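You operate a simulated robot arm through the tools that you are given. There is no shell and no other tool.

Carry out the task below with a simulated two-armed robot. There is one attempt and no reset: what you move stays moved.

TASK
Twist the strand with the ochre toggle into a tight cord with the one in the twister.
Fine: clamp and keeper bars down, pointer in the green band, lock slide on.

The check looks at the end state, three seconds after you hand in, the way a careful person would. Anything else that was tipped, shoved, dropped, spilled or broken makes it a failure.

THE ROBOT
Two 7-joint arms with fingered hands on one trunk that stands fixed in place. Base frame: the origin is at the foot of the trunk, x ahead of it, y to its left, z up; the work surface is at about z = 0.8. Readings come in m, degrees, newtons and seconds.
The left shoulder is at [0.07, 0.153, 1.222], the right one opposite. With the tool pointing down near the work surface each hand reaches from about 0.1 to 0.84 m from the base axis, measured 20 degrees to its own side. Payload 3.9 kg a hand.
Tool frame (each hand has its own): the origin (TCP) lies between the finger pads and is the grasp point; the fingertips stand 0.03 m ahead of it; z points along the fingers, y is the line along which they close. The gripper opens to 0.104 m; its body begins 0.035 m behind the TCP. The gripper is a hand of 4 fingers: y runs from the thumb to the fingers, the wrist lies at [-0.017, -0.104, -0.178] in the tool frame, and closing takes about 1.5 s.
Orientation is that of the tool frame in the base frame, as a unit quaternion [w, x, y, z]. With the fingers straight down and the wrist toward the robot, the tool's x, y and z point along [0, 1, 0], [1, 0, 0] and [0, 0, -1] of the base frame.

THE INTERFACE
- The arms move only by the tool move_arm. It takes "left_plan", "right_plan" or both (then of equal length, played together; a hand with none holds still); each is a list that holds one entry, the list of rows, each a list of 7 numbers: the shift along the base's x, y, z in units of 40 mm (1.0 is 40 mm), then the turn, a rotation vector about the base's x, y, z in units of 4 degrees (1.0 is 4 degrees), then the finger opening in m, from 0 to 0.104. In form: [[[dx, dy, dz, wx, wy, wz, grip], ...]]. A call has 1 to 20 rows; each row shifts and turns the commanded pose from where the row before left it. A call with a number of a shift or a turn outside -1 to 1 is refused whole. A row lasts 0.2 s, in which the tool goes at most 0.05 m and 8.6 degrees; a call with a longer step from one row to the next is refused whole, and so is a gripper value outside its range. Where a pose cannot be reached the arm comes as near as it can. A force on the tool above 90 N (or 10 N above the force at the start of the call, whichever is more), or a blocked arm, ends the call early, and 0.2 s more pass. Each finger travels about 0.072 m/s and halts on what it meets, pressing with about 27 N; the grip force reading is that of the motor and also rises with nothing between the fingers. The clock runs only during rows and for 0.2 s after the last one: add rows that do not move to give the fingers time. The reply holds the time, the measured pose of the TCP, the force on the tool along the base axes, the opening and the grip force, in the units named above and with some noise, with the torque about the TCP (base axes, N m) and any sound that the robot's microphone picked up.
- Cameras (640 x 400 px; columns grow to the right, rows downward): "scene" is now at [0.121, -0.0394, 1.4372]; the picture's right is [-0.47, -0.88, -0.00], its down [-0.63, 0.34, -0.70] and it looks along [0.62, -0.33, -0.71] (base axes); focal length 214 px, centre (320, 200). "left" rides on the left gripper at [-0.066, -0.09, -0.126] in its tool frame; the picture's right is [-0.78, -0.30, 0.56], its down [0.57, -0.70, 0.42] and it looks along [0.27, 0.65, 0.71] (tool axes); focal length 275 px, centre (320, 200). "right" rides on the right gripper at [0.066, -0.09, -0.126] in its tool frame; the picture's right is [-0.78, 0.30, -0.56], its down [-0.57, -0.70, 0.42] and it looks along [-0.26, 0.65, 0.71] (tool axes); focal length 275 px, centre (320, 200). There is no depth. A picture from a camera that has moved, and an enlarged one, comes with that camera's place and axes in the base frame and with its lens.
- grab_frame(camera): a new picture of that camera. No time passes.
- slide_trunk(by): slides the trunk up (or, below 0, down) by that many m; the arms and the scene camera ride with it, the base frame stays. It gives what a move gives, with no picture.
- set_grasp(shape, hand): the hand has 4 fingers and takes this shape, open, in about a second: jaw (thumb against the fingers, like two jaws); tri (thumb and two fingers); tip (a fingertip pinch); poke (one finger out to press); point (the index stretched); flat (the hand flat); cup (the hand cupped); fist (a fist). The gripper value then closes the fingers along that shape, each until it touches; the sizes above hold for jaw. It gives what a move gives, with no picture.
- turn_head(pan, tilt): turns the head with the scene camera to pan (to the left, within 86 degrees either way) and tilt (down, from -29 to 69), counted from straight ahead of the robot. It gives what a move gives.
- zoom(camera, box): a new picture of the part [left, top, right, bottom] of that camera's present view, enlarged. No time passes.
- hand_in(): hands the job in; it is judged then, once.

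Nothing tells you positions but the pictures and the camera data. Unless the task says otherwise, let go and move clear before handing in.

The tools are called after "Call:" as name(argument=value, ...) on one line, values as JSON. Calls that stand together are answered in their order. move_arm: Moves the arms, as the interface text tells. Its arguments: {"type":"object","properties":{"left_plan":{"type":"array","items":{"type":"array","items":{"type":"array","items":{"type":"number"}}}},"right_plan":{"type":"array","items":{"type":"array","items":{"type":"array","items":{"type":"number"}}}}},"required":[]} The other tools are called the same way: slide_trunk (by) moves the trunk up or down; set_grasp (shape, hand) gives the hand a shape; turn_head (pan, tilt) turns the head that bears the scene camera; grab_frame (camera) takes a picture; zoom (camera, box) takes an enlarged picture of a part of a camera's view; hand_in () hands the job in.

At the start:

```text
t: 0.0
left_tool_pos: [0.605, -0.0326, 1.3032]
left_orientation: [0.0, 0.707, 0.707, 0.0]
left_contact_force: [-0.1, 0.8, 0.0]
left_ft_torque: [0.01, -0.02, 0.01]
left_gripper_width: 0.1038
left_grasp_force: 0.1
left_shape: jaw
right_tool_pos: [0.3744, -0.4795, 1.1722]
right_orientation: [0.0, 0.707, 0.708, 0.0]
right_contact_force: [-1.0, -0.9, 0.3]
right_ft_torque: [0.04, 0.01, -0.01]
right_gripper_width: 0.1039
right_grasp_force: 0.1
right_shape: jaw
trunk travel left (down, up): [-0.675, 0.265]
head pan, tilt (commanded): [-28.0, 45.5]
```

scene: 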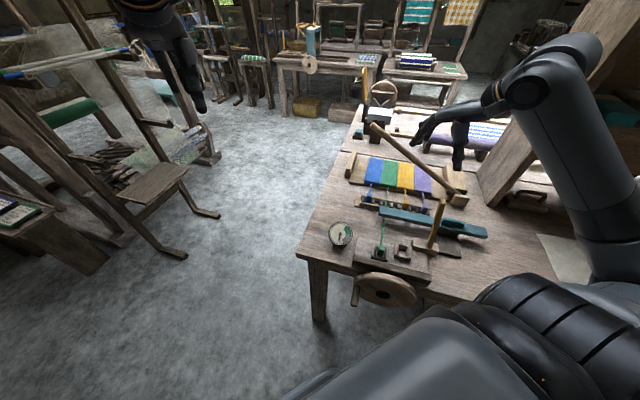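
right: 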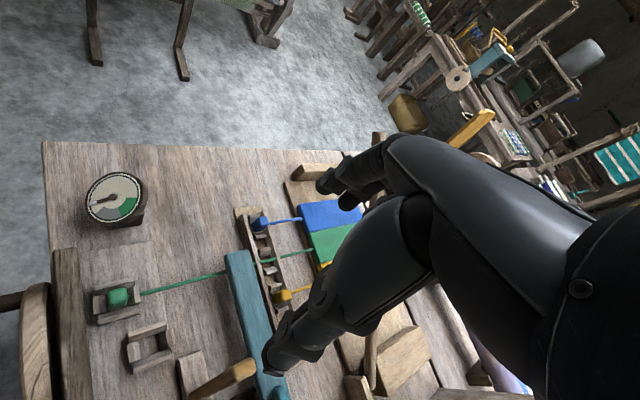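
left: 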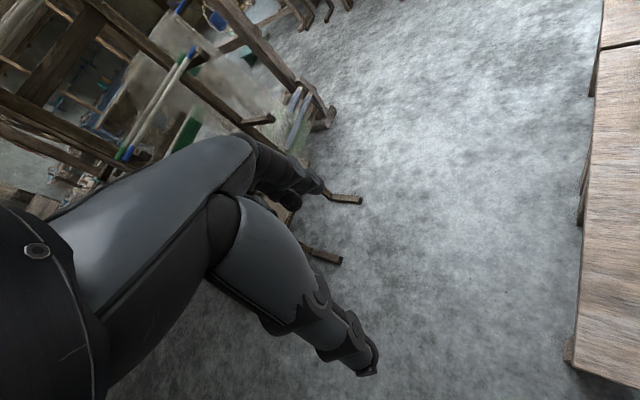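

I see a workbench on the right with a twister device: a gauge, two toggle sockets, a crank wheel, a teal bar with a lever, and strands with coloured toggles in a rack. I'll look closer first.

Call:
zoom(camera="scene", box=[290, 90, 530, 320])

Call:
zoom(camera="scene", box=[310, 170, 500, 310])

Call:
zoom(camera="right", box=[0, 130, 400, 400])

```text
1.74 times, centred on (410, 205) of scene
camera zoom: at [0.121, -0.0394, 1.4372], right [-0.47, -0.88, 0.0], down [-0.63, 0.34, -0.7], along [0.62, -0.33, -0.71], focal length 373 px, centre (164, 191)
```

zoom: 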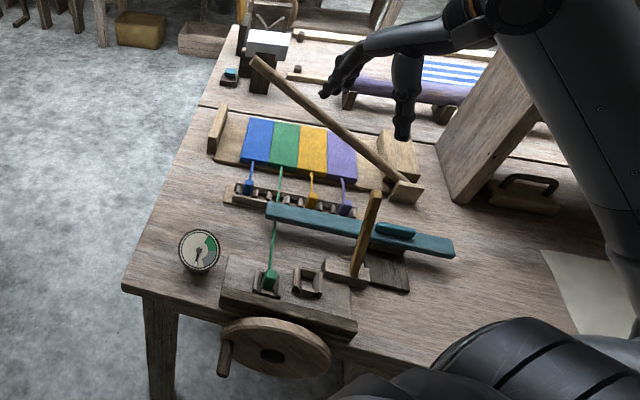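

```text
2.86 times, centred on (405, 240) of scene
camera zoom: at [0.121, -0.0394, 1.4372], right [-0.47, -0.88, 0.0], down [-0.63, 0.34, -0.7], along [0.62, -0.33, -0.71], focal length 613 px, centre (77, 86)
```

zoom: 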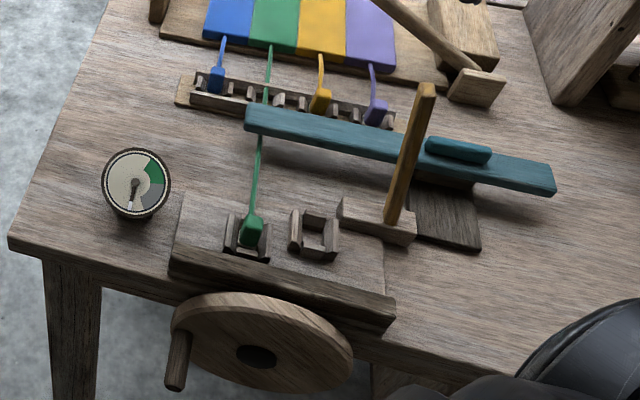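

```text
1.48 times, centred on (200, 265) of right
camera zoom: at [0.2851, -0.4138, 1.2974], right [0.3, -0.78, 0.56], down [-0.7, -0.57, -0.42], along [0.65, -0.26, -0.71], focal length 408 px, centre (498, 104)
```

zoom: 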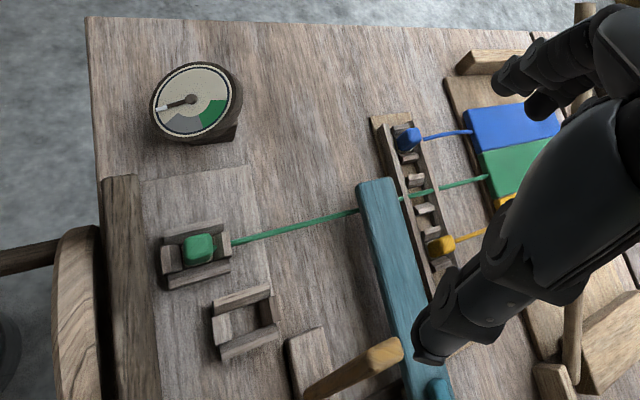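

I want sharper views of the device from several angles before touching anything. Next I point the head at the twister and zoom in.

Call:
turn_head(pan=-50, tilt=50)

Call:
grab_frame(camera="scene")

```text
t: 0.9
left_tool_pos: [0.6051, -0.0329, 1.303]
left_orientation: [0.0, 0.707, 0.707, 0.0]
left_contact_force: [0.3, -0.1, 0.3]
left_ft_torque: [0.02, 0.02, 0.01]
left_gripper_width: 0.1038
left_grasp_force: 0.0
left_shape: jaw
right_tool_pos: [0.3746, -0.4808, 1.1719]
right_orientation: [0.001, 0.707, 0.707, 0.0]
right_contact_force: [0.3, 0.2, 0.7]
right_ft_torque: [-0.01, 0.01, 0.02]
right_gripper_width: 0.1038
right_grasp_force: 0.1
right_shape: jaw
trunk travel left (down, up): [-0.675, 0.265]
head pan, tilt (commanded): [-50.0, 50.0]
```

```text
taken
camera scene: at [0.0992, -0.0602, 1.431], right [-0.77, -0.64, 0.0], down [-0.49, 0.59, -0.64], along [0.41, -0.49, -0.77], focal length 214 px, centre (320, 200)
```

scene: 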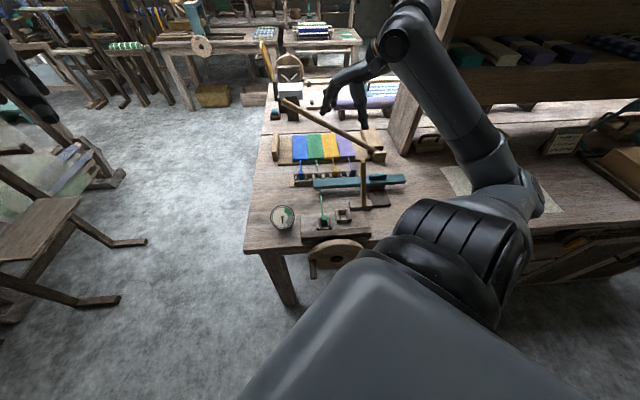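

Call:
zoom(camera="scene", box=[240, 90, 430, 210])

Call:
zoom(camera="scene", box=[260, 160, 420, 280])

```text
3.33 times, centred on (335, 150) of scene
camera zoom: at [0.0992, -0.0602, 1.431], right [-0.77, -0.64, 0.0], down [-0.49, 0.59, -0.64], along [0.41, -0.49, -0.77], focal length 715 px, centre (270, 367)
```

zoom: 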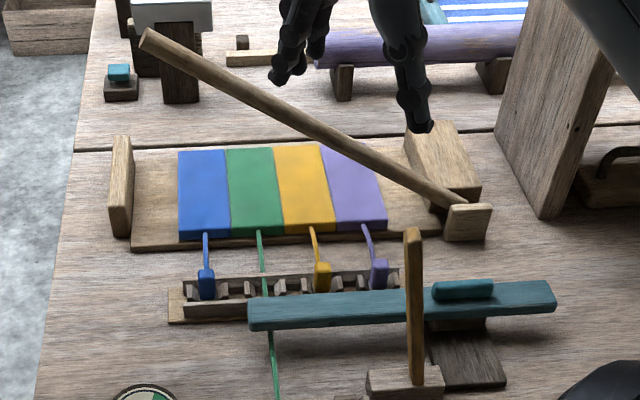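

```text
3.33 times, centred on (340, 220) of scene
camera zoom: at [0.0992, -0.0602, 1.431], right [-0.77, -0.64, 0.0], down [-0.49, 0.59, -0.64], along [0.41, -0.49, -0.77], focal length 715 px, centre (253, 133)
```

zoom: 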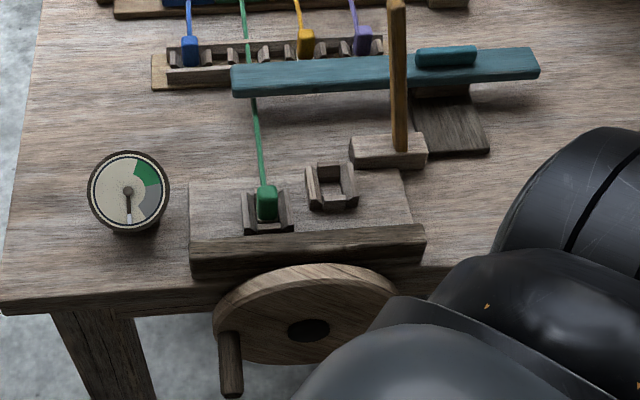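

Call:
zoom(camera="right", box=[60, 150, 220, 250])

Call:
zoom(camera="right", box=[50, 250, 290, 400])

Call:
zoom(camera="right", box=[220, 180, 380, 310])

Call:
zoom(camera="scene", box=[240, 40, 430, 160])

```text
4.00 times, centred on (140, 200) of right
camera zoom: at [0.2851, -0.4137, 1.2974], right [0.3, -0.78, 0.56], down [-0.7, -0.57, -0.42], along [0.65, -0.26, -0.71], focal length 1101 px, centre (1040, 200)
```

zoom: 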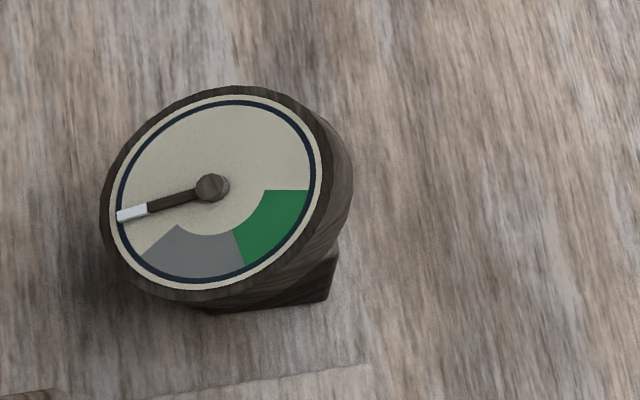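

```text
2.67 times, centred on (170, 325) of right
camera zoom: at [0.2851, -0.4137, 1.2974], right [0.3, -0.78, 0.56], down [-0.7, -0.57, -0.42], along [0.65, -0.26, -0.71], focal length 734 px, centre (720, -133)
```

zoom: 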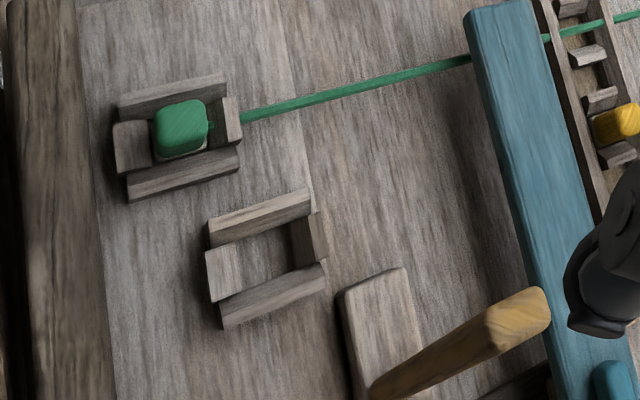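

```text
3.08 times, centred on (300, 245) of right
camera zoom: at [0.2851, -0.4137, 1.2974], right [0.3, -0.78, 0.56], down [-0.7, -0.57, -0.42], along [0.65, -0.26, -0.71], focal length 847 px, centre (382, 62)
```

zoom: 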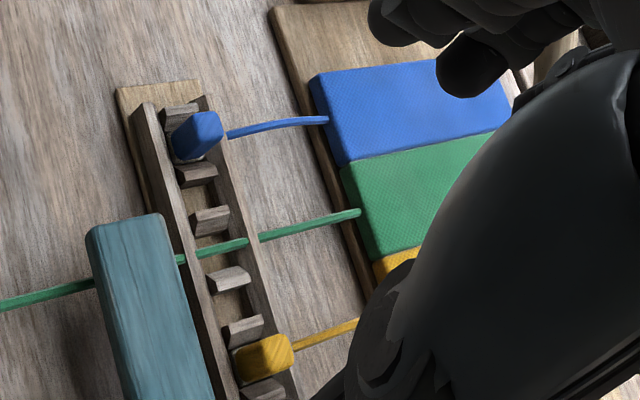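

```text
3.33 times, centred on (335, 100) of scene
camera zoom: at [0.0992, -0.0602, 1.431], right [-0.77, -0.64, 0.0], down [-0.49, 0.59, -0.64], along [0.41, -0.49, -0.77], focal length 715 px, centre (270, 533)
```

zoom: 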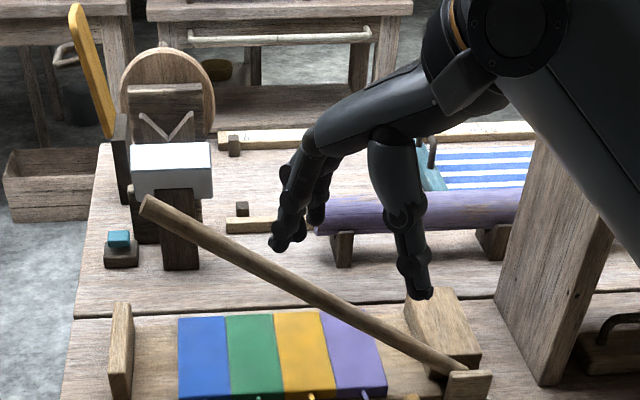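

I'm moving both hands clear to use their cameras: the left hand turns toward the twister for a view from its left side, and the right hand steps aside to the right.

Call:
move_arm(left_plan=[[[-0.5, -0.2, -0.25, 0, 0, -1, 0.104], [-0.5, -0.2, -0.25, 0, 0, -1, 0.104], [-0.5, -0.2, -0.25, 0, 0, -1, 0.104], [-0.5, -0.2, -0.25, 0, 0, -1, 0.104], [-0.5, -0.2, -0.25, 0, 0, -1, 0.104], [-0.5, -0.2, -0.25, 0, 0, -1, 0.104], [-0.5, -0.2, -0.25, 0, 0, -1, 0.104], [-0.5, -0.2, -0.25, 0, 0, -1, 0.104], [-0.5, -0.2, -0.25, 0, 0, -1, 0.104], [-0.5, -0.2, -0.25, 0, 0, -1, 0.104], [0, 0, 0, 0, 0, 0, 0.104]]], right_plan=[[[0, -0.5, 0, 0, 0, 0, 0.104], [0, -0.5, 0, 0, 0, 0, 0.104], [0, -0.5, 0, 0, 0, 0, 0.104], [0, -0.5, 0, 0, 0, 0, 0.104], [0, -0.5, 0, 0, 0, 0, 0.104], [0, -0.5, 0, 0, 0, 0, 0.104], [0, -0.5, 0, 0, 0, 0, 0.104], [0, -0.5, 0, 0, 0, 0, 0.104], [0, -0.5, 0, 0, 0, 0, 0.104], [0, -0.5, 0, 0, 0, 0, 0.104], [0, 0, 0, 0, 0, 0, 0.104]]])

Call:
grab_frame(camera="left")

Call:
grab_frame(camera="right")

Call:
grab_frame(camera="scene")

```text
t: 3.3
left_tool_pos: [0.4054, -0.1143, 1.2014]
left_orientation: [0.0, 0.906, 0.423, 0.0]
left_contact_force: [0.6, -0.2, -0.6]
left_ft_torque: [-0.01, 0.0, 0.01]
left_gripper_width: 0.1038
left_grasp_force: 0.1
left_shape: jaw
right_tool_pos: [0.3748, -0.6787, 1.1708]
right_orientation: [0.001, 0.707, 0.707, 0.0]
right_contact_force: [0.0, -0.1, 0.2]
right_ft_torque: [-0.02, -0.02, 0.0]
right_gripper_width: 0.1035
right_grasp_force: 0.0
right_shape: jaw
trunk travel left (down, up): [-0.675, 0.265]
head pan, tilt (commanded): [-50.0, 50.0]
```

```text
taken
camera left: at [0.2928, -0.1065, 1.3267], right [-0.73, -0.4, -0.56], down [-0.17, 0.89, -0.42], along [0.67, -0.21, -0.71], focal length 275 px, centre (320, 200)
```

left: 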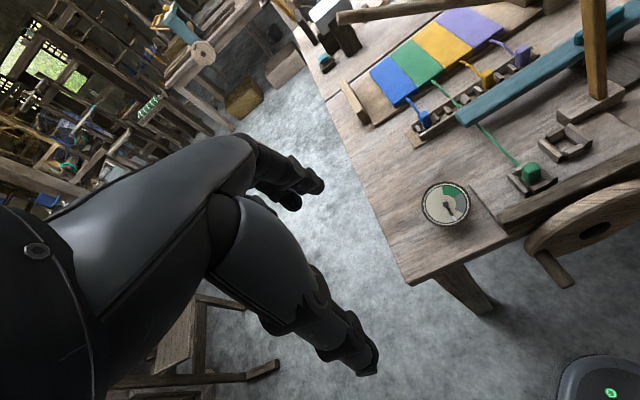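

```text
taken
camera right: at [0.2858, -0.6123, 1.296], right [0.3, -0.78, 0.56], down [-0.7, -0.57, -0.42], along [0.65, -0.26, -0.71], focal length 275 px, centre (320, 200)
```

right: 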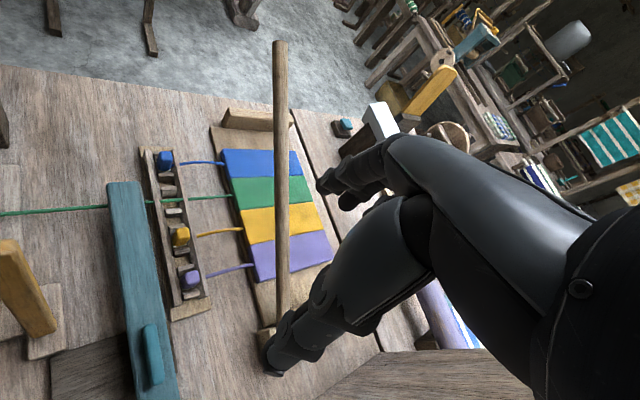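

```text
taken
camera scene: at [0.0992, -0.0599, 1.431], right [-0.77, -0.64, 0.0], down [-0.49, 0.59, -0.64], along [0.41, -0.49, -0.77], focal length 214 px, centre (320, 200)
```

scene: 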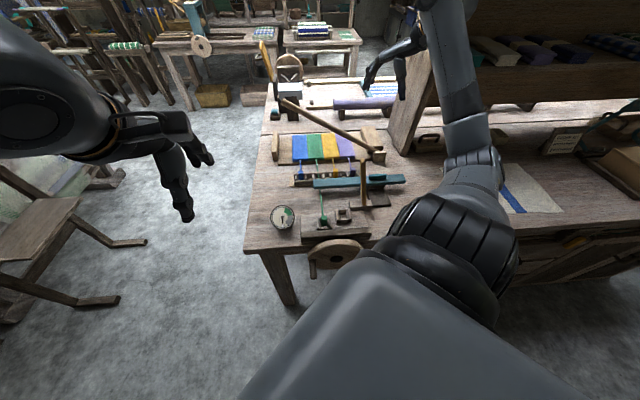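

Call:
zoom(camera="left", box=[320, 0, 640, 200])

Call:
zoom(camera="left", box=[400, 80, 640, 300])

Call:
zoom(camera="right", box=[0, 130, 240, 400])

Call:
zoom(camera="right", box=[130, 30, 370, 350])

```text
2.00 times, centred on (480, 100) of left
camera zoom: at [0.2928, -0.1065, 1.3267], right [-0.73, -0.4, -0.56], down [-0.17, 0.89, -0.42], along [0.67, -0.21, -0.71], focal length 551 px, centre (0, 400)
```

zoom: 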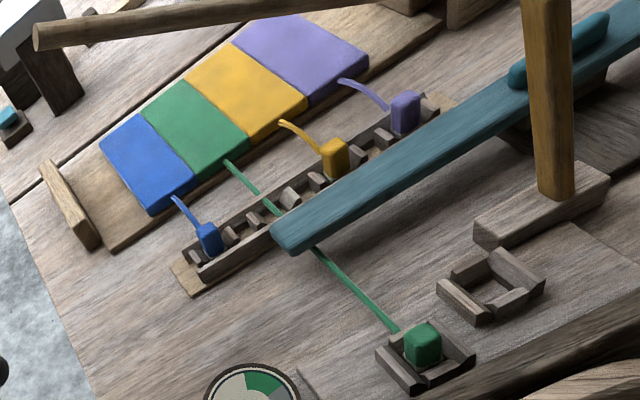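

```text
1.82 times, centred on (520, 190) of left
camera zoom: at [0.2928, -0.1065, 1.3267], right [-0.73, -0.4, -0.56], down [-0.17, 0.89, -0.42], along [0.67, -0.21, -0.71], focal length 500 px, centre (-44, 218)
```

zoom: 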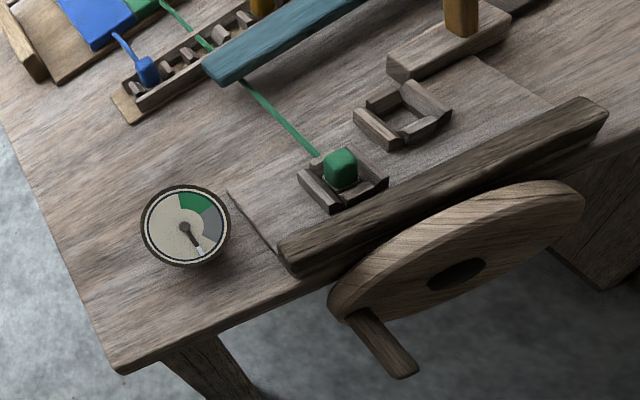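

```text
1.48 times, centred on (120, 265) of right
camera zoom: at [0.2858, -0.6123, 1.296], right [0.3, -0.78, 0.56], down [-0.7, -0.57, -0.42], along [0.65, -0.26, -0.71], focal length 408 px, centre (616, 104)
```

zoom: 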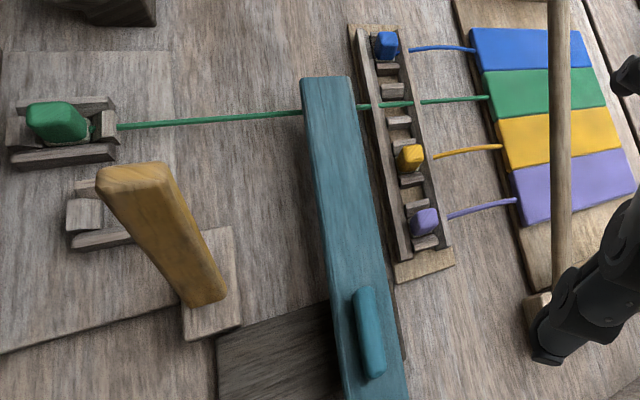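

```text
1.25 times, centred on (250, 190) of right
camera zoom: at [0.2858, -0.6123, 1.296], right [0.3, -0.78, 0.56], down [-0.7, -0.57, -0.42], along [0.65, -0.26, -0.71], focal length 344 px, centre (408, 212)
```

zoom: 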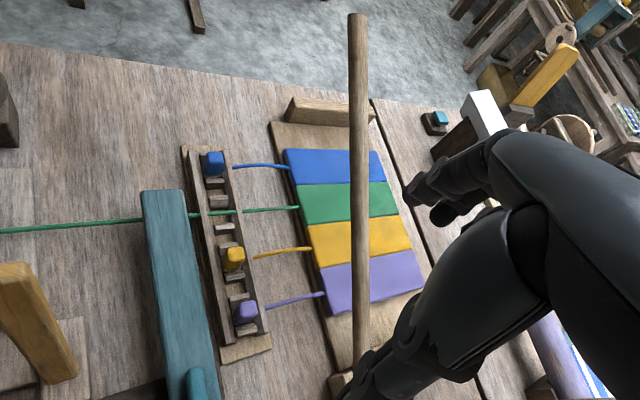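

The teal bar stands above the strands on a dark base; I need a lower view to understand how it and the other parts work. I'll lower the left hand in front of the table edge and tilt its camera up.

Call:
move_arm(left_plan=[[[-0.04, -0.21, -0.77, 0, 0, -0.94, 0.104], [-0.04, -0.21, -0.77, 0, 0, -0.94, 0.104], [-0.04, -0.21, -0.77, 0, 0, -0.94, 0.104], [-0.04, -0.21, -0.77, 0, 0, -0.94, 0.104], [-0.04, -0.21, -0.77, 0, 0, -0.94, 0.104], [-0.04, -0.21, -0.77, 0, 0, -0.94, 0.104], [-0.04, -0.21, -0.77, 0, 0, -0.94, 0.104], [-0.04, -0.21, -0.77, 0, 0, -0.94, 0.104], [0, 0, 0, -0.743, -0.669, 0, 0.104], [0, 0, 0, -0.743, -0.669, 0, 0.104], [0, 0, 0, -0.743, -0.669, 0, 0.104], [0, 0, 0, -0.743, -0.669, 0, 0.104], [0, 0, 0, -0.743, -0.669, 0, 0.104], [0, 0, 0, 0, 0, 0, 0.104]]])

Call:
grab_frame(camera="left")

Call:
grab_frame(camera="scene")

```text
t: 6.3
left_tool_pos: [0.3917, -0.1803, 0.9557]
left_orientation: [0.148, 0.97, 0.171, 0.092]
left_contact_force: [0.7, 0.1, -0.1]
left_ft_torque: [0.01, -0.02, 0.01]
left_gripper_width: 0.1037
left_grasp_force: 0.1
left_shape: jaw
right_tool_pos: [0.3753, -0.6793, 1.1701]
right_orientation: [-0.001, 0.707, 0.707, -0.001]
right_contact_force: [-0.4, -1.1, 0.3]
right_ft_torque: [-0.02, 0.0, 0.02]
right_gripper_width: 0.1036
right_grasp_force: 0.0
right_shape: jaw
trunk travel left (down, up): [-0.675, 0.265]
head pan, tilt (commanded): [-50.0, 50.0]
```

```text
taken
camera left: at [0.2751, -0.0912, 1.0354], right [-0.68, -0.15, -0.72], down [0.41, 0.73, -0.55], along [0.61, -0.67, -0.43], focal length 275 px, centre (320, 200)
```

left: 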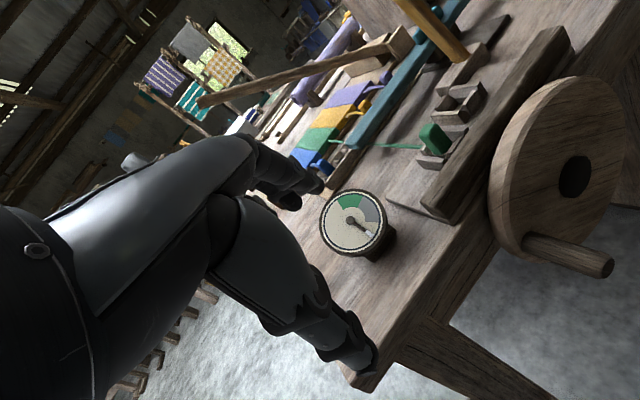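

```text
taken
camera scene: at [0.0992, -0.0607, 1.431], right [-0.77, -0.64, 0.0], down [-0.49, 0.59, -0.64], along [0.41, -0.49, -0.77], focal length 214 px, centre (320, 200)
```

scene: 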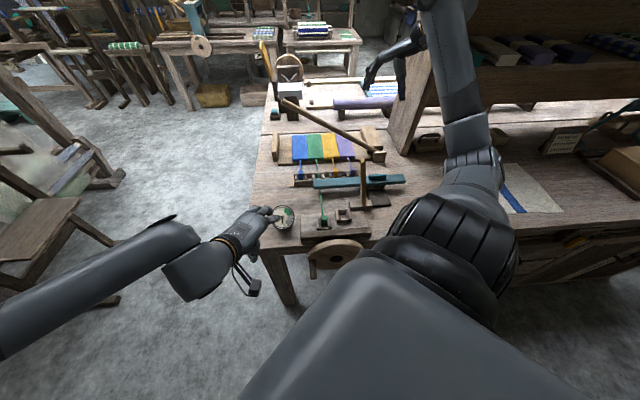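

Call:
zoom(camera="left", box=[260, 0, 580, 200])

Call:
zoom(camera="left", box=[320, 0, 480, 110])

Call:
zoom(camera="left", box=[380, 0, 640, 290])

Call:
zoom(camera="left", box=[300, 170, 420, 270])

```text
2.00 times, centred on (420, 100) of left
camera zoom: at [0.2751, -0.0912, 1.0354], right [-0.68, -0.15, -0.72], down [0.41, 0.73, -0.55], along [0.61, -0.67, -0.43], focal length 551 px, centre (120, 400)
```

zoom: 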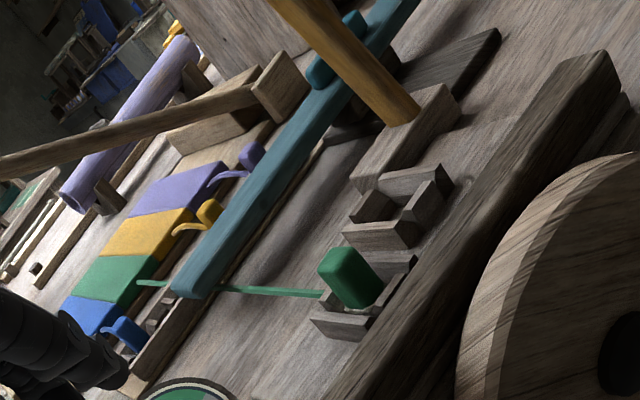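

```text
3.64 times, centred on (400, 55) of left
camera zoom: at [0.2751, -0.0912, 1.0354], right [-0.68, -0.15, -0.72], down [0.41, 0.73, -0.55], along [0.61, -0.67, -0.43], focal length 1001 px, centre (29, 727)
```

zoom: 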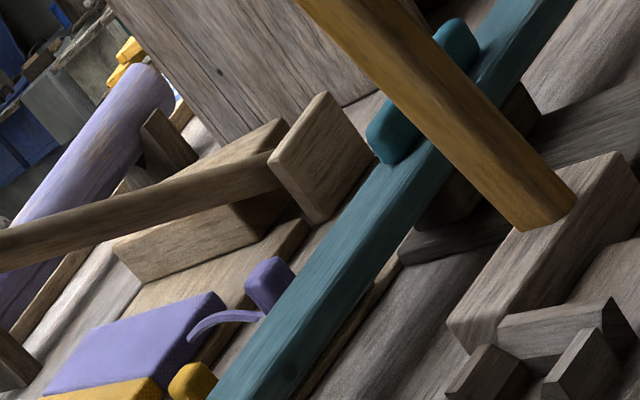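

```text
1.38 times, centred on (510, 145) of left
camera zoom: at [0.2751, -0.0912, 1.0354], right [-0.68, -0.15, -0.72], down [0.41, 0.73, -0.55], along [0.61, -0.67, -0.43], focal length 380 px, centre (58, 276)
```

zoom: 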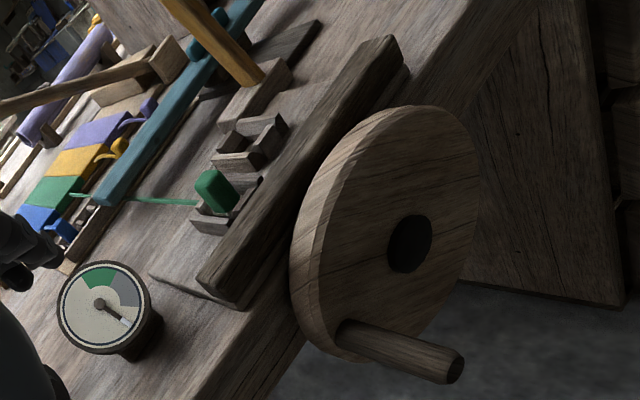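

```text
4.00 times, centred on (360, 220) of left
camera zoom: at [0.2751, -0.0912, 1.0354], right [-0.68, -0.15, -0.72], down [0.41, 0.73, -0.55], along [0.61, -0.67, -0.43], focal length 1101 px, centre (160, 120)
```

zoom: 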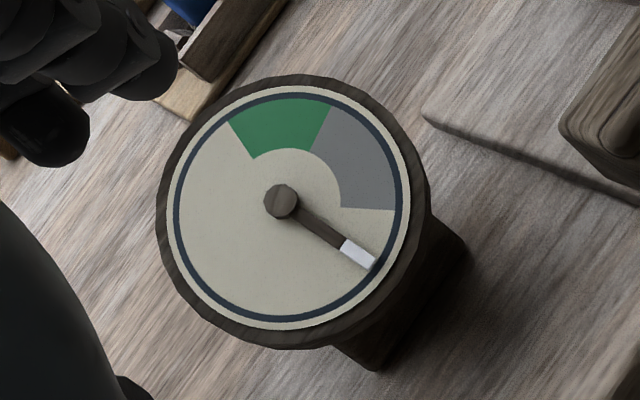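

Call:
zoom(camera="right", box=[30, 290, 190, 400])

Call:
zoom(camera="scene", box=[330, 150, 420, 220])

Call:
zoom(camera="scene", box=[250, 50, 330, 130])

```text
3.64 times, centred on (110, 345) of right
camera zoom: at [0.2857, -0.6129, 1.2956], right [0.3, -0.78, 0.56], down [-0.7, -0.57, -0.42], along [0.65, -0.26, -0.71], focal length 1001 px, centre (1084, -327)
```

zoom: 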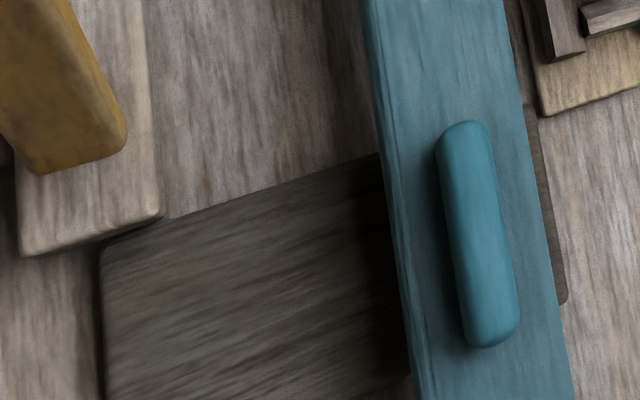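

```text
5.71 times, centred on (375, 185) of scene
camera zoom: at [0.0992, -0.0607, 1.431], right [-0.77, -0.64, 0.0], down [-0.49, 0.59, -0.64], along [0.41, -0.49, -0.77], focal length 1226 px, centre (6, 286)
```

zoom: 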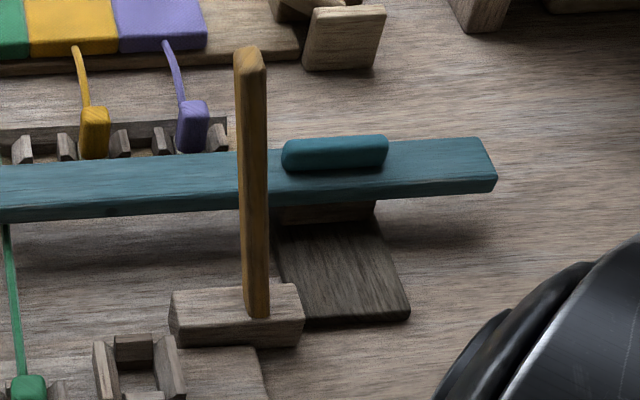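

```text
5.00 times, centred on (290, 90) of scene
camera zoom: at [0.0992, -0.0607, 1.431], right [-0.77, -0.64, 0.0], down [-0.49, 0.59, -0.64], along [0.41, -0.49, -0.77], focal length 1072 px, centre (470, 750)
```

zoom: 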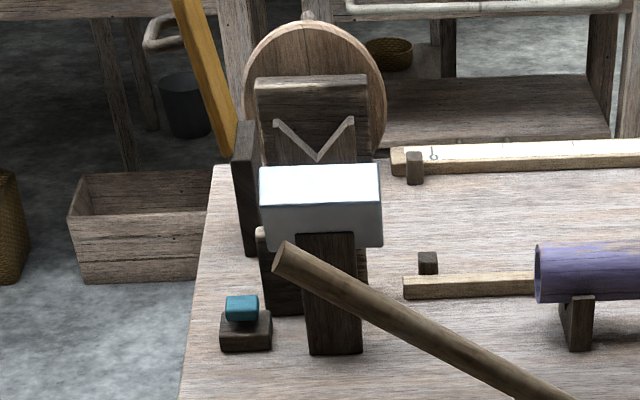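

The device reads clearly now: rack with toggles, empty right-hand socket beside the green one, keeper stick upright next to it, long clamp lever raised over the cloth, crank wheel on the front edge, and the teal bar with grip as the likely lock slide. Next I check how the hand shapes look, trying the "tip" shape on the right hand.

Call:
zoom(camera="scene", box=[340, 20, 460, 110])

Call:
zoom(camera="scene", box=[210, 180, 310, 260])

Call:
set_grasp(hand="right", shape="tip")

Call:
grab_frame(camera="right")

Call:
zoom(camera="scene", box=[340, 20, 460, 110])

```text
4.44 times, centred on (400, 65) of scene
camera zoom: at [0.0992, -0.0607, 1.431], right [-0.77, -0.64, 0.0], down [-0.49, 0.59, -0.64], along [0.41, -0.49, -0.77], focal length 953 px, centre (-36, 800)
```

zoom: 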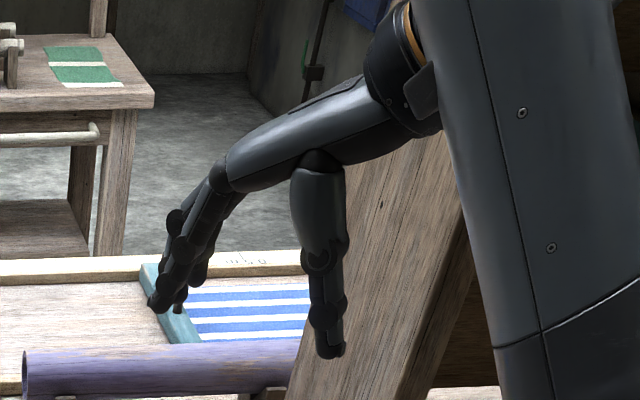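

```text
5.00 times, centred on (260, 220) of scene
camera zoom: at [0.0992, -0.0607, 1.431], right [-0.77, -0.64, 0.0], down [-0.49, 0.59, -0.64], along [0.41, -0.49, -0.77], focal length 1072 px, centre (620, 100)
```

zoom: 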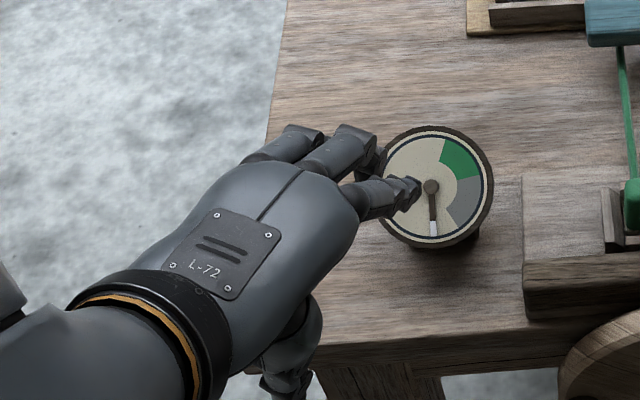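

```text
t: 7.2
left_tool_pos: [0.3923, -0.1805, 0.956]
left_orientation: [0.147, 0.97, 0.17, 0.092]
left_contact_force: [0.5, -0.6, -0.7]
left_ft_torque: [0.02, 0.01, -0.02]
left_gripper_width: 0.1038
left_grasp_force: 0.1
left_shape: jaw
right_tool_pos: [0.3749, -0.6786, 1.1706]
right_orientation: [0.0, 0.707, 0.707, 0.0]
right_contact_force: [0.6, 0.4, -0.2]
right_ft_torque: [-0.01, -0.01, 0.0]
right_gripper_width: 0.1034
right_grasp_force: 0.0
right_shape: tip
trunk travel left (down, up): [-0.675, 0.265]
head pan, tilt (commanded): [-50.0, 50.0]
```

```text
taken
camera right: at [0.2856, -0.6125, 1.2958], right [0.3, -0.78, 0.56], down [-0.7, -0.57, -0.42], along [0.65, -0.26, -0.71], focal length 275 px, centre (320, 200)
```

right: 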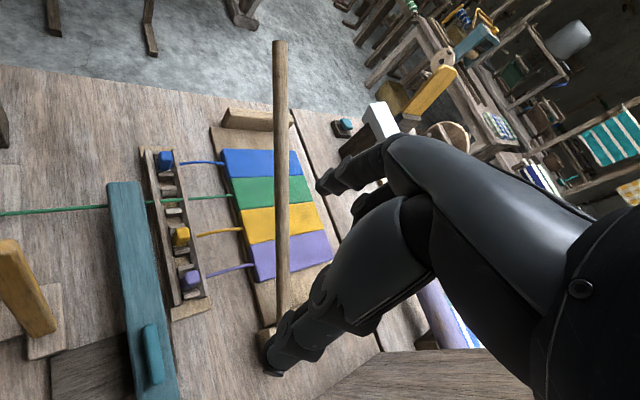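

```text
4.44 times, centred on (400, 65) of scene
camera zoom: at [0.0991, -0.0603, 1.431], right [-0.77, -0.64, 0.0], down [-0.49, 0.59, -0.64], along [0.41, -0.49, -0.77], focal length 953 px, centre (-36, 800)
```

zoom: 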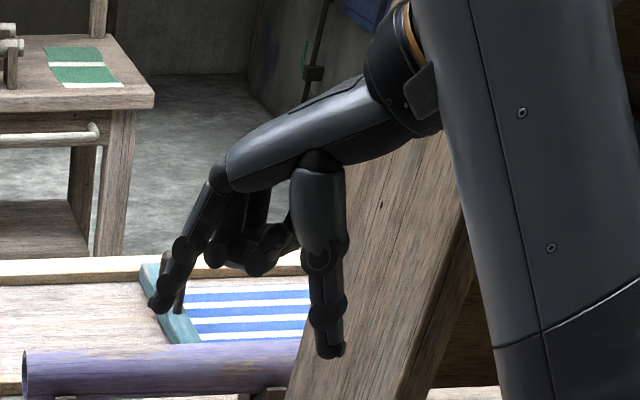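

Call:
move_arm(right_plan=[[[0, 0, 0, 0, 0, 0, 0.03], [0, 0, 0, 0, 0, 0, 0.03], [0, 0, 0, 0, 0, 0, 0.03], [0, 0, 0, 0, 0, 0, 0.03], [0, 0, 0, 0, 0, 0, 0.03], [0, 0, 0, 0, 0, 0, 0.03], [0, 0, 0, 0, 0, 0, 0.03]]])

Call:
grab_frame(camera="right")

Call:
zoom(camera="scene", box=[340, 20, 460, 110])

```text
t: 8.8
left_tool_pos: [0.3926, -0.1797, 0.9555]
left_orientation: [0.148, 0.97, 0.171, 0.092]
left_contact_force: [-0.1, -0.5, -0.6]
left_ft_torque: [0.0, 0.04, 0.0]
left_gripper_width: 0.1036
left_grasp_force: 0.1
left_shape: jaw
right_tool_pos: [0.3751, -0.677, 1.1715]
right_orientation: [0.0, 0.707, 0.707, 0.0]
right_contact_force: [-0.4, 0.0, -0.4]
right_ft_torque: [0.0, -0.01, -0.04]
right_gripper_width: 0.0305
right_grasp_force: 0.1
right_shape: tip
trunk travel left (down, up): [-0.675, 0.265]
head pan, tilt (commanded): [-50.0, 50.0]
```

```text
taken
camera right: at [0.2856, -0.6126, 1.2958], right [0.3, -0.78, 0.56], down [-0.7, -0.57, -0.42], along [0.65, -0.26, -0.71], focal length 275 px, centre (320, 200)
```

right: 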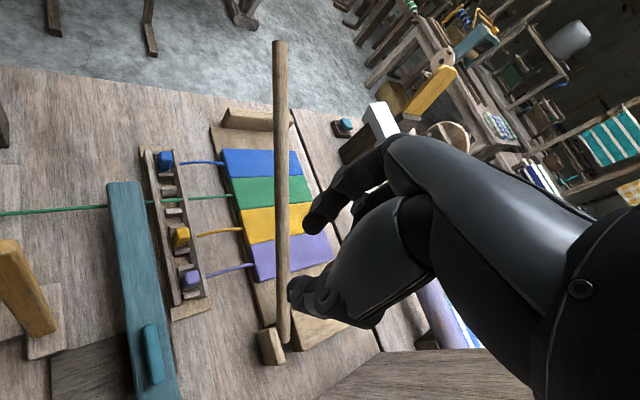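

```text
4.44 times, centred on (400, 65) of scene
camera zoom: at [0.0991, -0.0604, 1.431], right [-0.77, -0.64, 0.0], down [-0.49, 0.59, -0.64], along [0.41, -0.49, -0.77], focal length 953 px, centre (-36, 800)
```

zoom: 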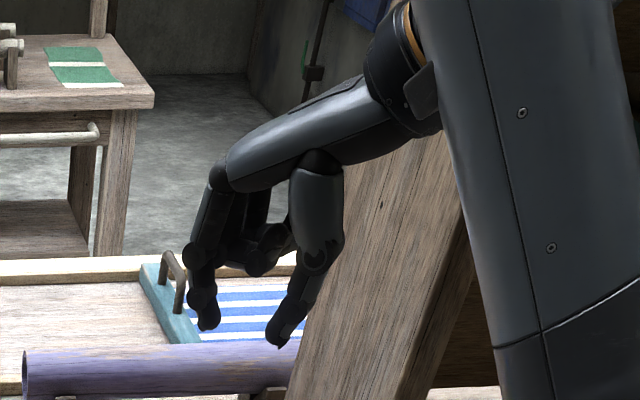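

In the tip shape, thumb and index meet at the TCP and the other fingers stay curled, which suits a small toggle. I place the ochre toggle near (0.462, -0.586, 0.84) and the empty socket near (0.317, -0.445). I'll turn the right hand so it closes along the rack, lean it toward me, and hover above the toggle.

Call:
move_arm(right_plan=[[[0.18, 0.19, -0.15, 0, 0, 0.94, 0.06], [0.18, 0.19, -0.15, 0, 0, 0.94, 0.06], [0.18, 0.19, -0.15, 0, 0, 0.94, 0.06], [0.18, 0.19, -0.15, 0, 0, 0.94, 0.06], [0.18, 0.19, -0.15, 0, 0, 0.94, 0.06], [0.18, 0.19, -0.15, 0, 0, 0.94, 0.06], [0.18, 0.19, -0.15, 0, 0, 0.94, 0.06], [0.18, 0.19, -0.15, 0, 0, 0.94, 0.06], [0.18, 0.19, -0.15, 0, 0, 0.94, 0.06], [0.18, 0.19, -0.15, 0, 0, 0.94, 0.06], [0.18, 0.19, -0.15, 0, 0, 0.94, 0.06], [0.18, 0.19, -0.15, 0, 0, 0.94, 0.06], [0, 0, 0, -0.63, -0.63, 0, 0.06], [0, 0, 0, -0.63, -0.63, 0, 0.06], [0, 0, 0, -0.63, -0.63, 0, 0.06], [0, 0, 0, -0.63, -0.63, 0, 0.06], [0, 0, 0, -0.63, -0.63, 0, 0.06], [0, 0, 0, -0.63, -0.63, 0, 0.06], [0, 0, 0, -0.63, -0.63, 0, 0.06], [0, 0, 0, 0, 0, 0, 0.06]]])

Call:
grab_frame(camera="right")

Call:
grab_frame(camera="scene")

Call:
grab_frame(camera="left")

```text
t: 13.0
left_tool_pos: [0.3922, -0.1806, 0.9546]
left_orientation: [0.147, 0.97, 0.171, 0.094]
left_contact_force: [1.1, -0.1, -1.4]
left_ft_torque: [0.0, -0.01, -0.01]
left_gripper_width: 0.1037
left_grasp_force: 0.0
left_shape: jaw
right_tool_pos: [0.4622, -0.5882, 1.1001]
right_orientation: [0.2, 0.373, 0.902, -0.083]
right_contact_force: [0.2, 0.1, 0.1]
right_ft_torque: [-0.01, 0.03, 0.0]
right_gripper_width: 0.0594
right_grasp_force: 0.0
right_shape: tip
trunk travel left (down, up): [-0.675, 0.265]
head pan, tilt (commanded): [-50.0, 50.0]
```

```text
taken
camera right: at [0.3185, -0.573, 1.1848], right [0.54, -0.12, 0.83], down [0.0, -0.99, -0.14], along [0.84, 0.08, -0.54], focal length 275 px, centre (320, 200)
```

right: 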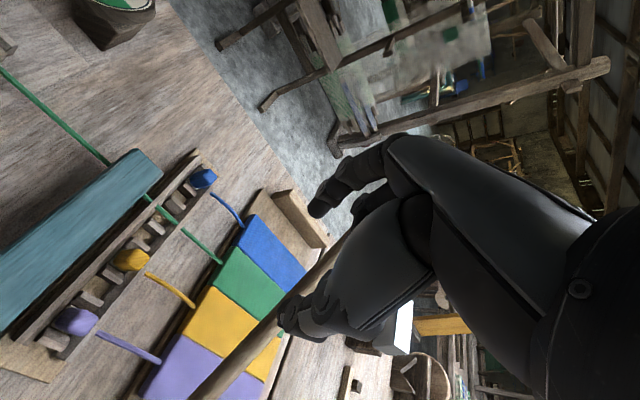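

```text
taken
camera scene: at [0.0993, -0.0604, 1.431], right [-0.77, -0.64, 0.0], down [-0.49, 0.59, -0.64], along [0.41, -0.49, -0.77], focal length 214 px, centre (320, 200)
```

scene: 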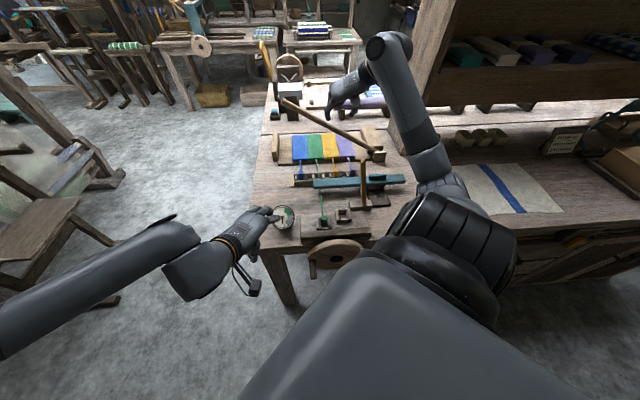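

```text
taken
camera left: at [0.2752, -0.0911, 1.0355], right [-0.68, -0.15, -0.72], down [0.41, 0.73, -0.55], along [0.61, -0.67, -0.43], focal length 275 px, centre (320, 200)
```

left: 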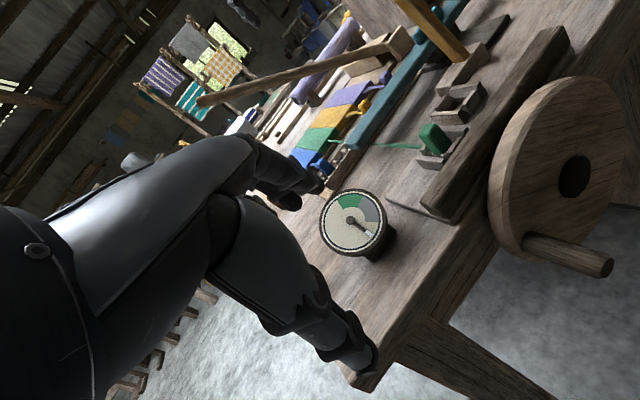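

Call:
zoom(camera="right", box=[40, 140, 260, 380])

Call:
zoom(camera="right", box=[70, 210, 190, 310])

```text
1.67 times, centred on (150, 260) of right
camera zoom: at [0.3185, -0.573, 1.1848], right [0.54, -0.12, 0.83], down [0.0, -0.99, -0.14], along [0.84, 0.08, -0.54], focal length 459 px, centre (603, 100)
```

zoom: 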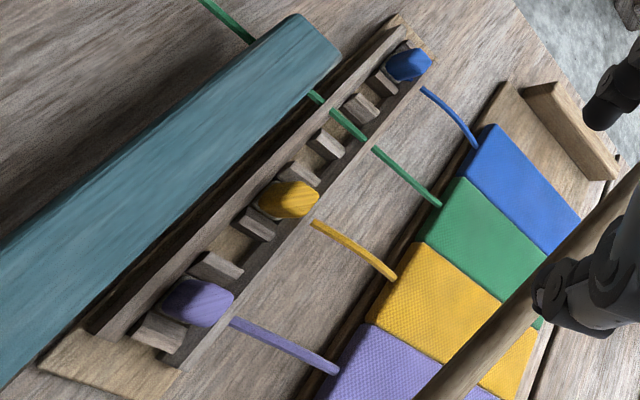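

```text
4.00 times, centred on (130, 260) of right
camera zoom: at [0.3185, -0.573, 1.1848], right [0.54, -0.12, 0.83], down [0.0, -0.99, -0.14], along [0.84, 0.08, -0.54], focal length 1101 px, centre (1080, -40)
```

zoom: 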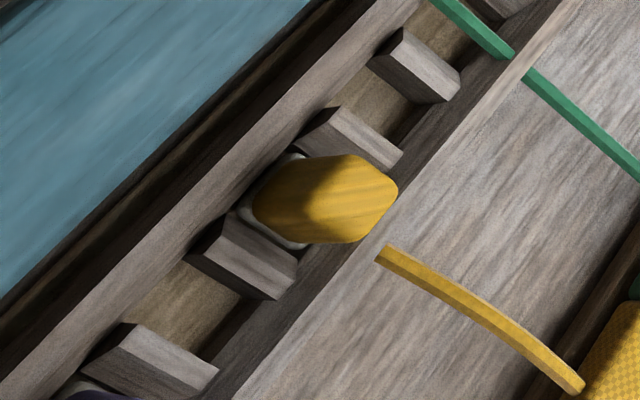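

The strands are drawn through the rack wall, and the ochre toggle's top sits about 2.5 cm proud of the dividers. I'll lower the right hand to just above it and check alignment.

Call:
move_arm(right_plan=[[[-0.033, 0.036, -0.9, 0, 0, 0, 0.05], [-0.033, 0.036, -0.9, 0, 0, 0, 0.05], [-0.033, 0.036, -0.9, 0, 0, 0, 0.05], [-0.033, 0.036, -0.9, 0, 0, 0, 0.05], [-0.033, 0.036, -0.9, 0, 0, 0, 0.05], [0, 0, 0, 0, 0, 0, 0.05]]])

Call:
grab_frame(camera="right")

Call:
zoom(camera="scene", box=[280, 110, 420, 210])

Call:
zoom(camera="left", box=[270, 20, 480, 170])

```text
t: 14.4
left_tool_pos: [0.3915, -0.1799, 0.9558]
left_orientation: [0.147, 0.97, 0.17, 0.093]
left_contact_force: [0.1, 0.7, -0.1]
left_ft_torque: [-0.01, -0.01, 0.04]
left_gripper_width: 0.1035
left_grasp_force: 0.1
left_shape: jaw
right_tool_pos: [0.4567, -0.5826, 0.9213]
right_orientation: [0.199, 0.372, 0.903, -0.083]
right_contact_force: [0.4, -0.5, 0.0]
right_ft_torque: [0.06, -0.01, 0.02]
right_gripper_width: 0.0505
right_grasp_force: 0.0
right_shape: tip
trunk travel left (down, up): [-0.675, 0.265]
head pan, tilt (commanded): [-50.0, 50.0]
```

```text
taken
camera right: at [0.3136, -0.5672, 1.0072], right [0.54, -0.12, 0.83], down [0.0, -0.99, -0.14], along [0.84, 0.08, -0.54], focal length 275 px, centre (320, 200)
```

right: 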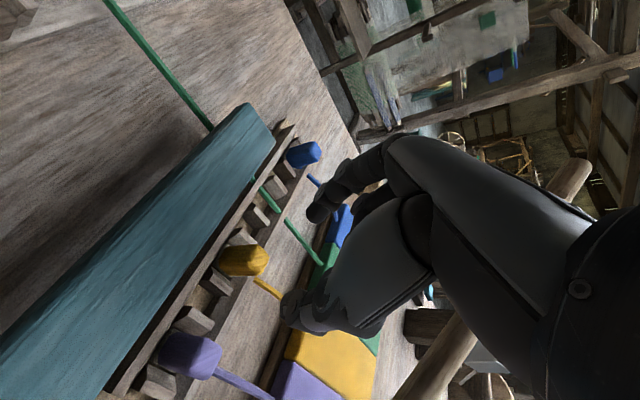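

```text
4.00 times, centred on (350, 160) of scene
camera zoom: at [0.0989, -0.0601, 1.4311], right [-0.77, -0.64, 0.0], down [-0.49, 0.59, -0.64], along [0.41, -0.49, -0.77], focal length 858 px, centre (200, 360)
```

zoom: 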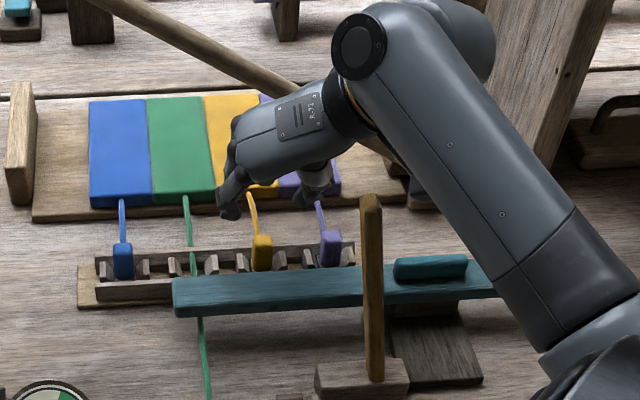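

```text
2.67 times, centred on (375, 95) of left
camera zoom: at [0.2749, -0.0909, 1.0356], right [-0.68, -0.15, -0.72], down [0.41, 0.73, -0.55], along [0.61, -0.67, -0.43], focal length 734 px, centre (173, 480)
```

zoom: 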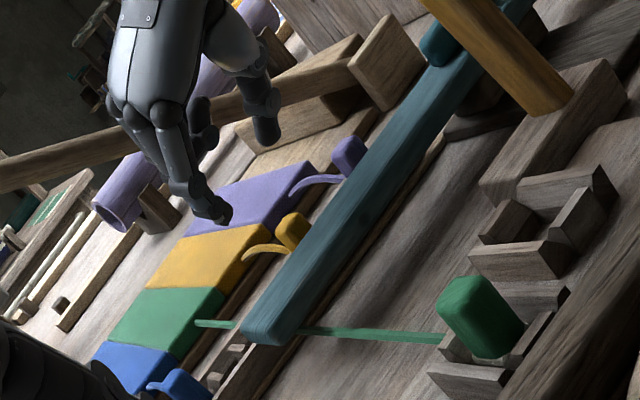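

Call:
move_arm(right_plan=[[[-0.045, 0, -0.58, 0, 0, 0, 0.05], [-0.045, 0, -0.58, 0, 0, 0, 0.05], [0, 0, 0, 0, 0, 0, 0.05]]])

Call:
zoom(camera="right", box=[180, 160, 380, 340])

Call:
zoom(camera="scene", box=[300, 140, 380, 200])

Call:
zoom(camera="left", box=[310, 40, 430, 140])

```text
t: 15.2
left_tool_pos: [0.3934, -0.1798, 0.9549]
left_orientation: [0.147, 0.97, 0.171, 0.093]
left_contact_force: [-0.2, 0.9, -0.6]
left_ft_torque: [0.0, 0.0, 0.01]
left_gripper_width: 0.104
left_grasp_force: 0.0
left_shape: jaw
right_tool_pos: [0.4503, -0.5813, 0.8762]
right_orientation: [0.2, 0.373, 0.902, -0.083]
right_contact_force: [-0.2, 0.5, 0.0]
right_ft_torque: [-0.02, 0.03, 0.0]
right_gripper_width: 0.0504
right_grasp_force: 0.0
right_shape: tip
trunk travel left (down, up): [-0.675, 0.265]
head pan, tilt (commanded): [-50.0, 50.0]
```

```text
2.22 times, centred on (280, 250) of right
camera zoom: at [0.3076, -0.5647, 0.9608], right [0.54, -0.12, 0.83], down [0.0, -0.99, -0.14], along [0.84, 0.08, -0.54], focal length 612 px, centre (409, 89)
```

zoom: 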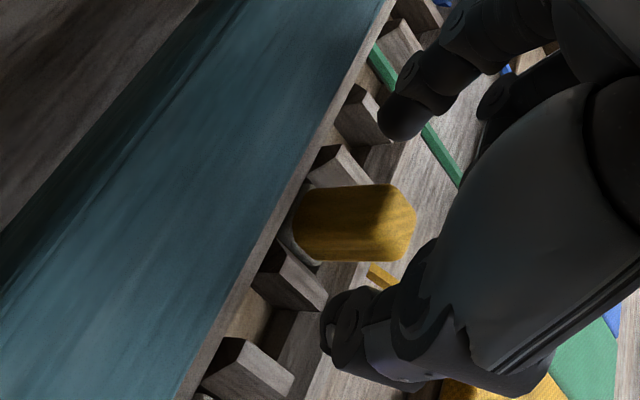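

```text
6.67 times, centred on (340, 170) of scene
camera zoom: at [0.0991, -0.0602, 1.431], right [-0.77, -0.64, 0.0], down [-0.49, 0.59, -0.64], along [0.41, -0.49, -0.77], focal length 1430 px, centre (187, 400)
```

zoom: 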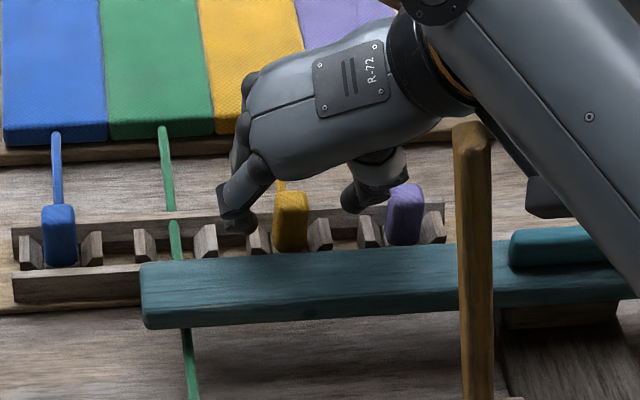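

```text
4.00 times, centred on (370, 90) of left
camera zoom: at [0.275, -0.0909, 1.0355], right [-0.68, -0.15, -0.72], down [0.41, 0.73, -0.55], along [0.61, -0.67, -0.43], focal length 1101 px, centre (120, 640)
```

zoom: 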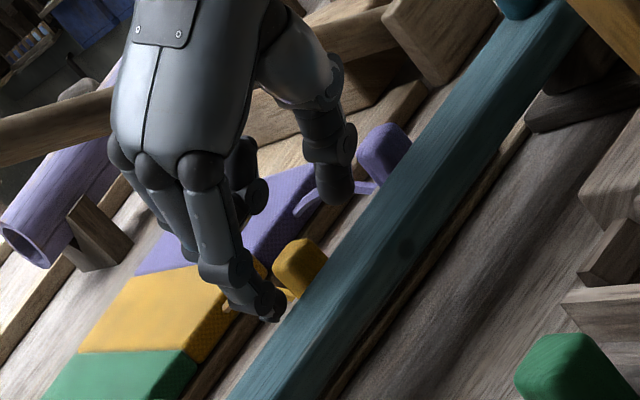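

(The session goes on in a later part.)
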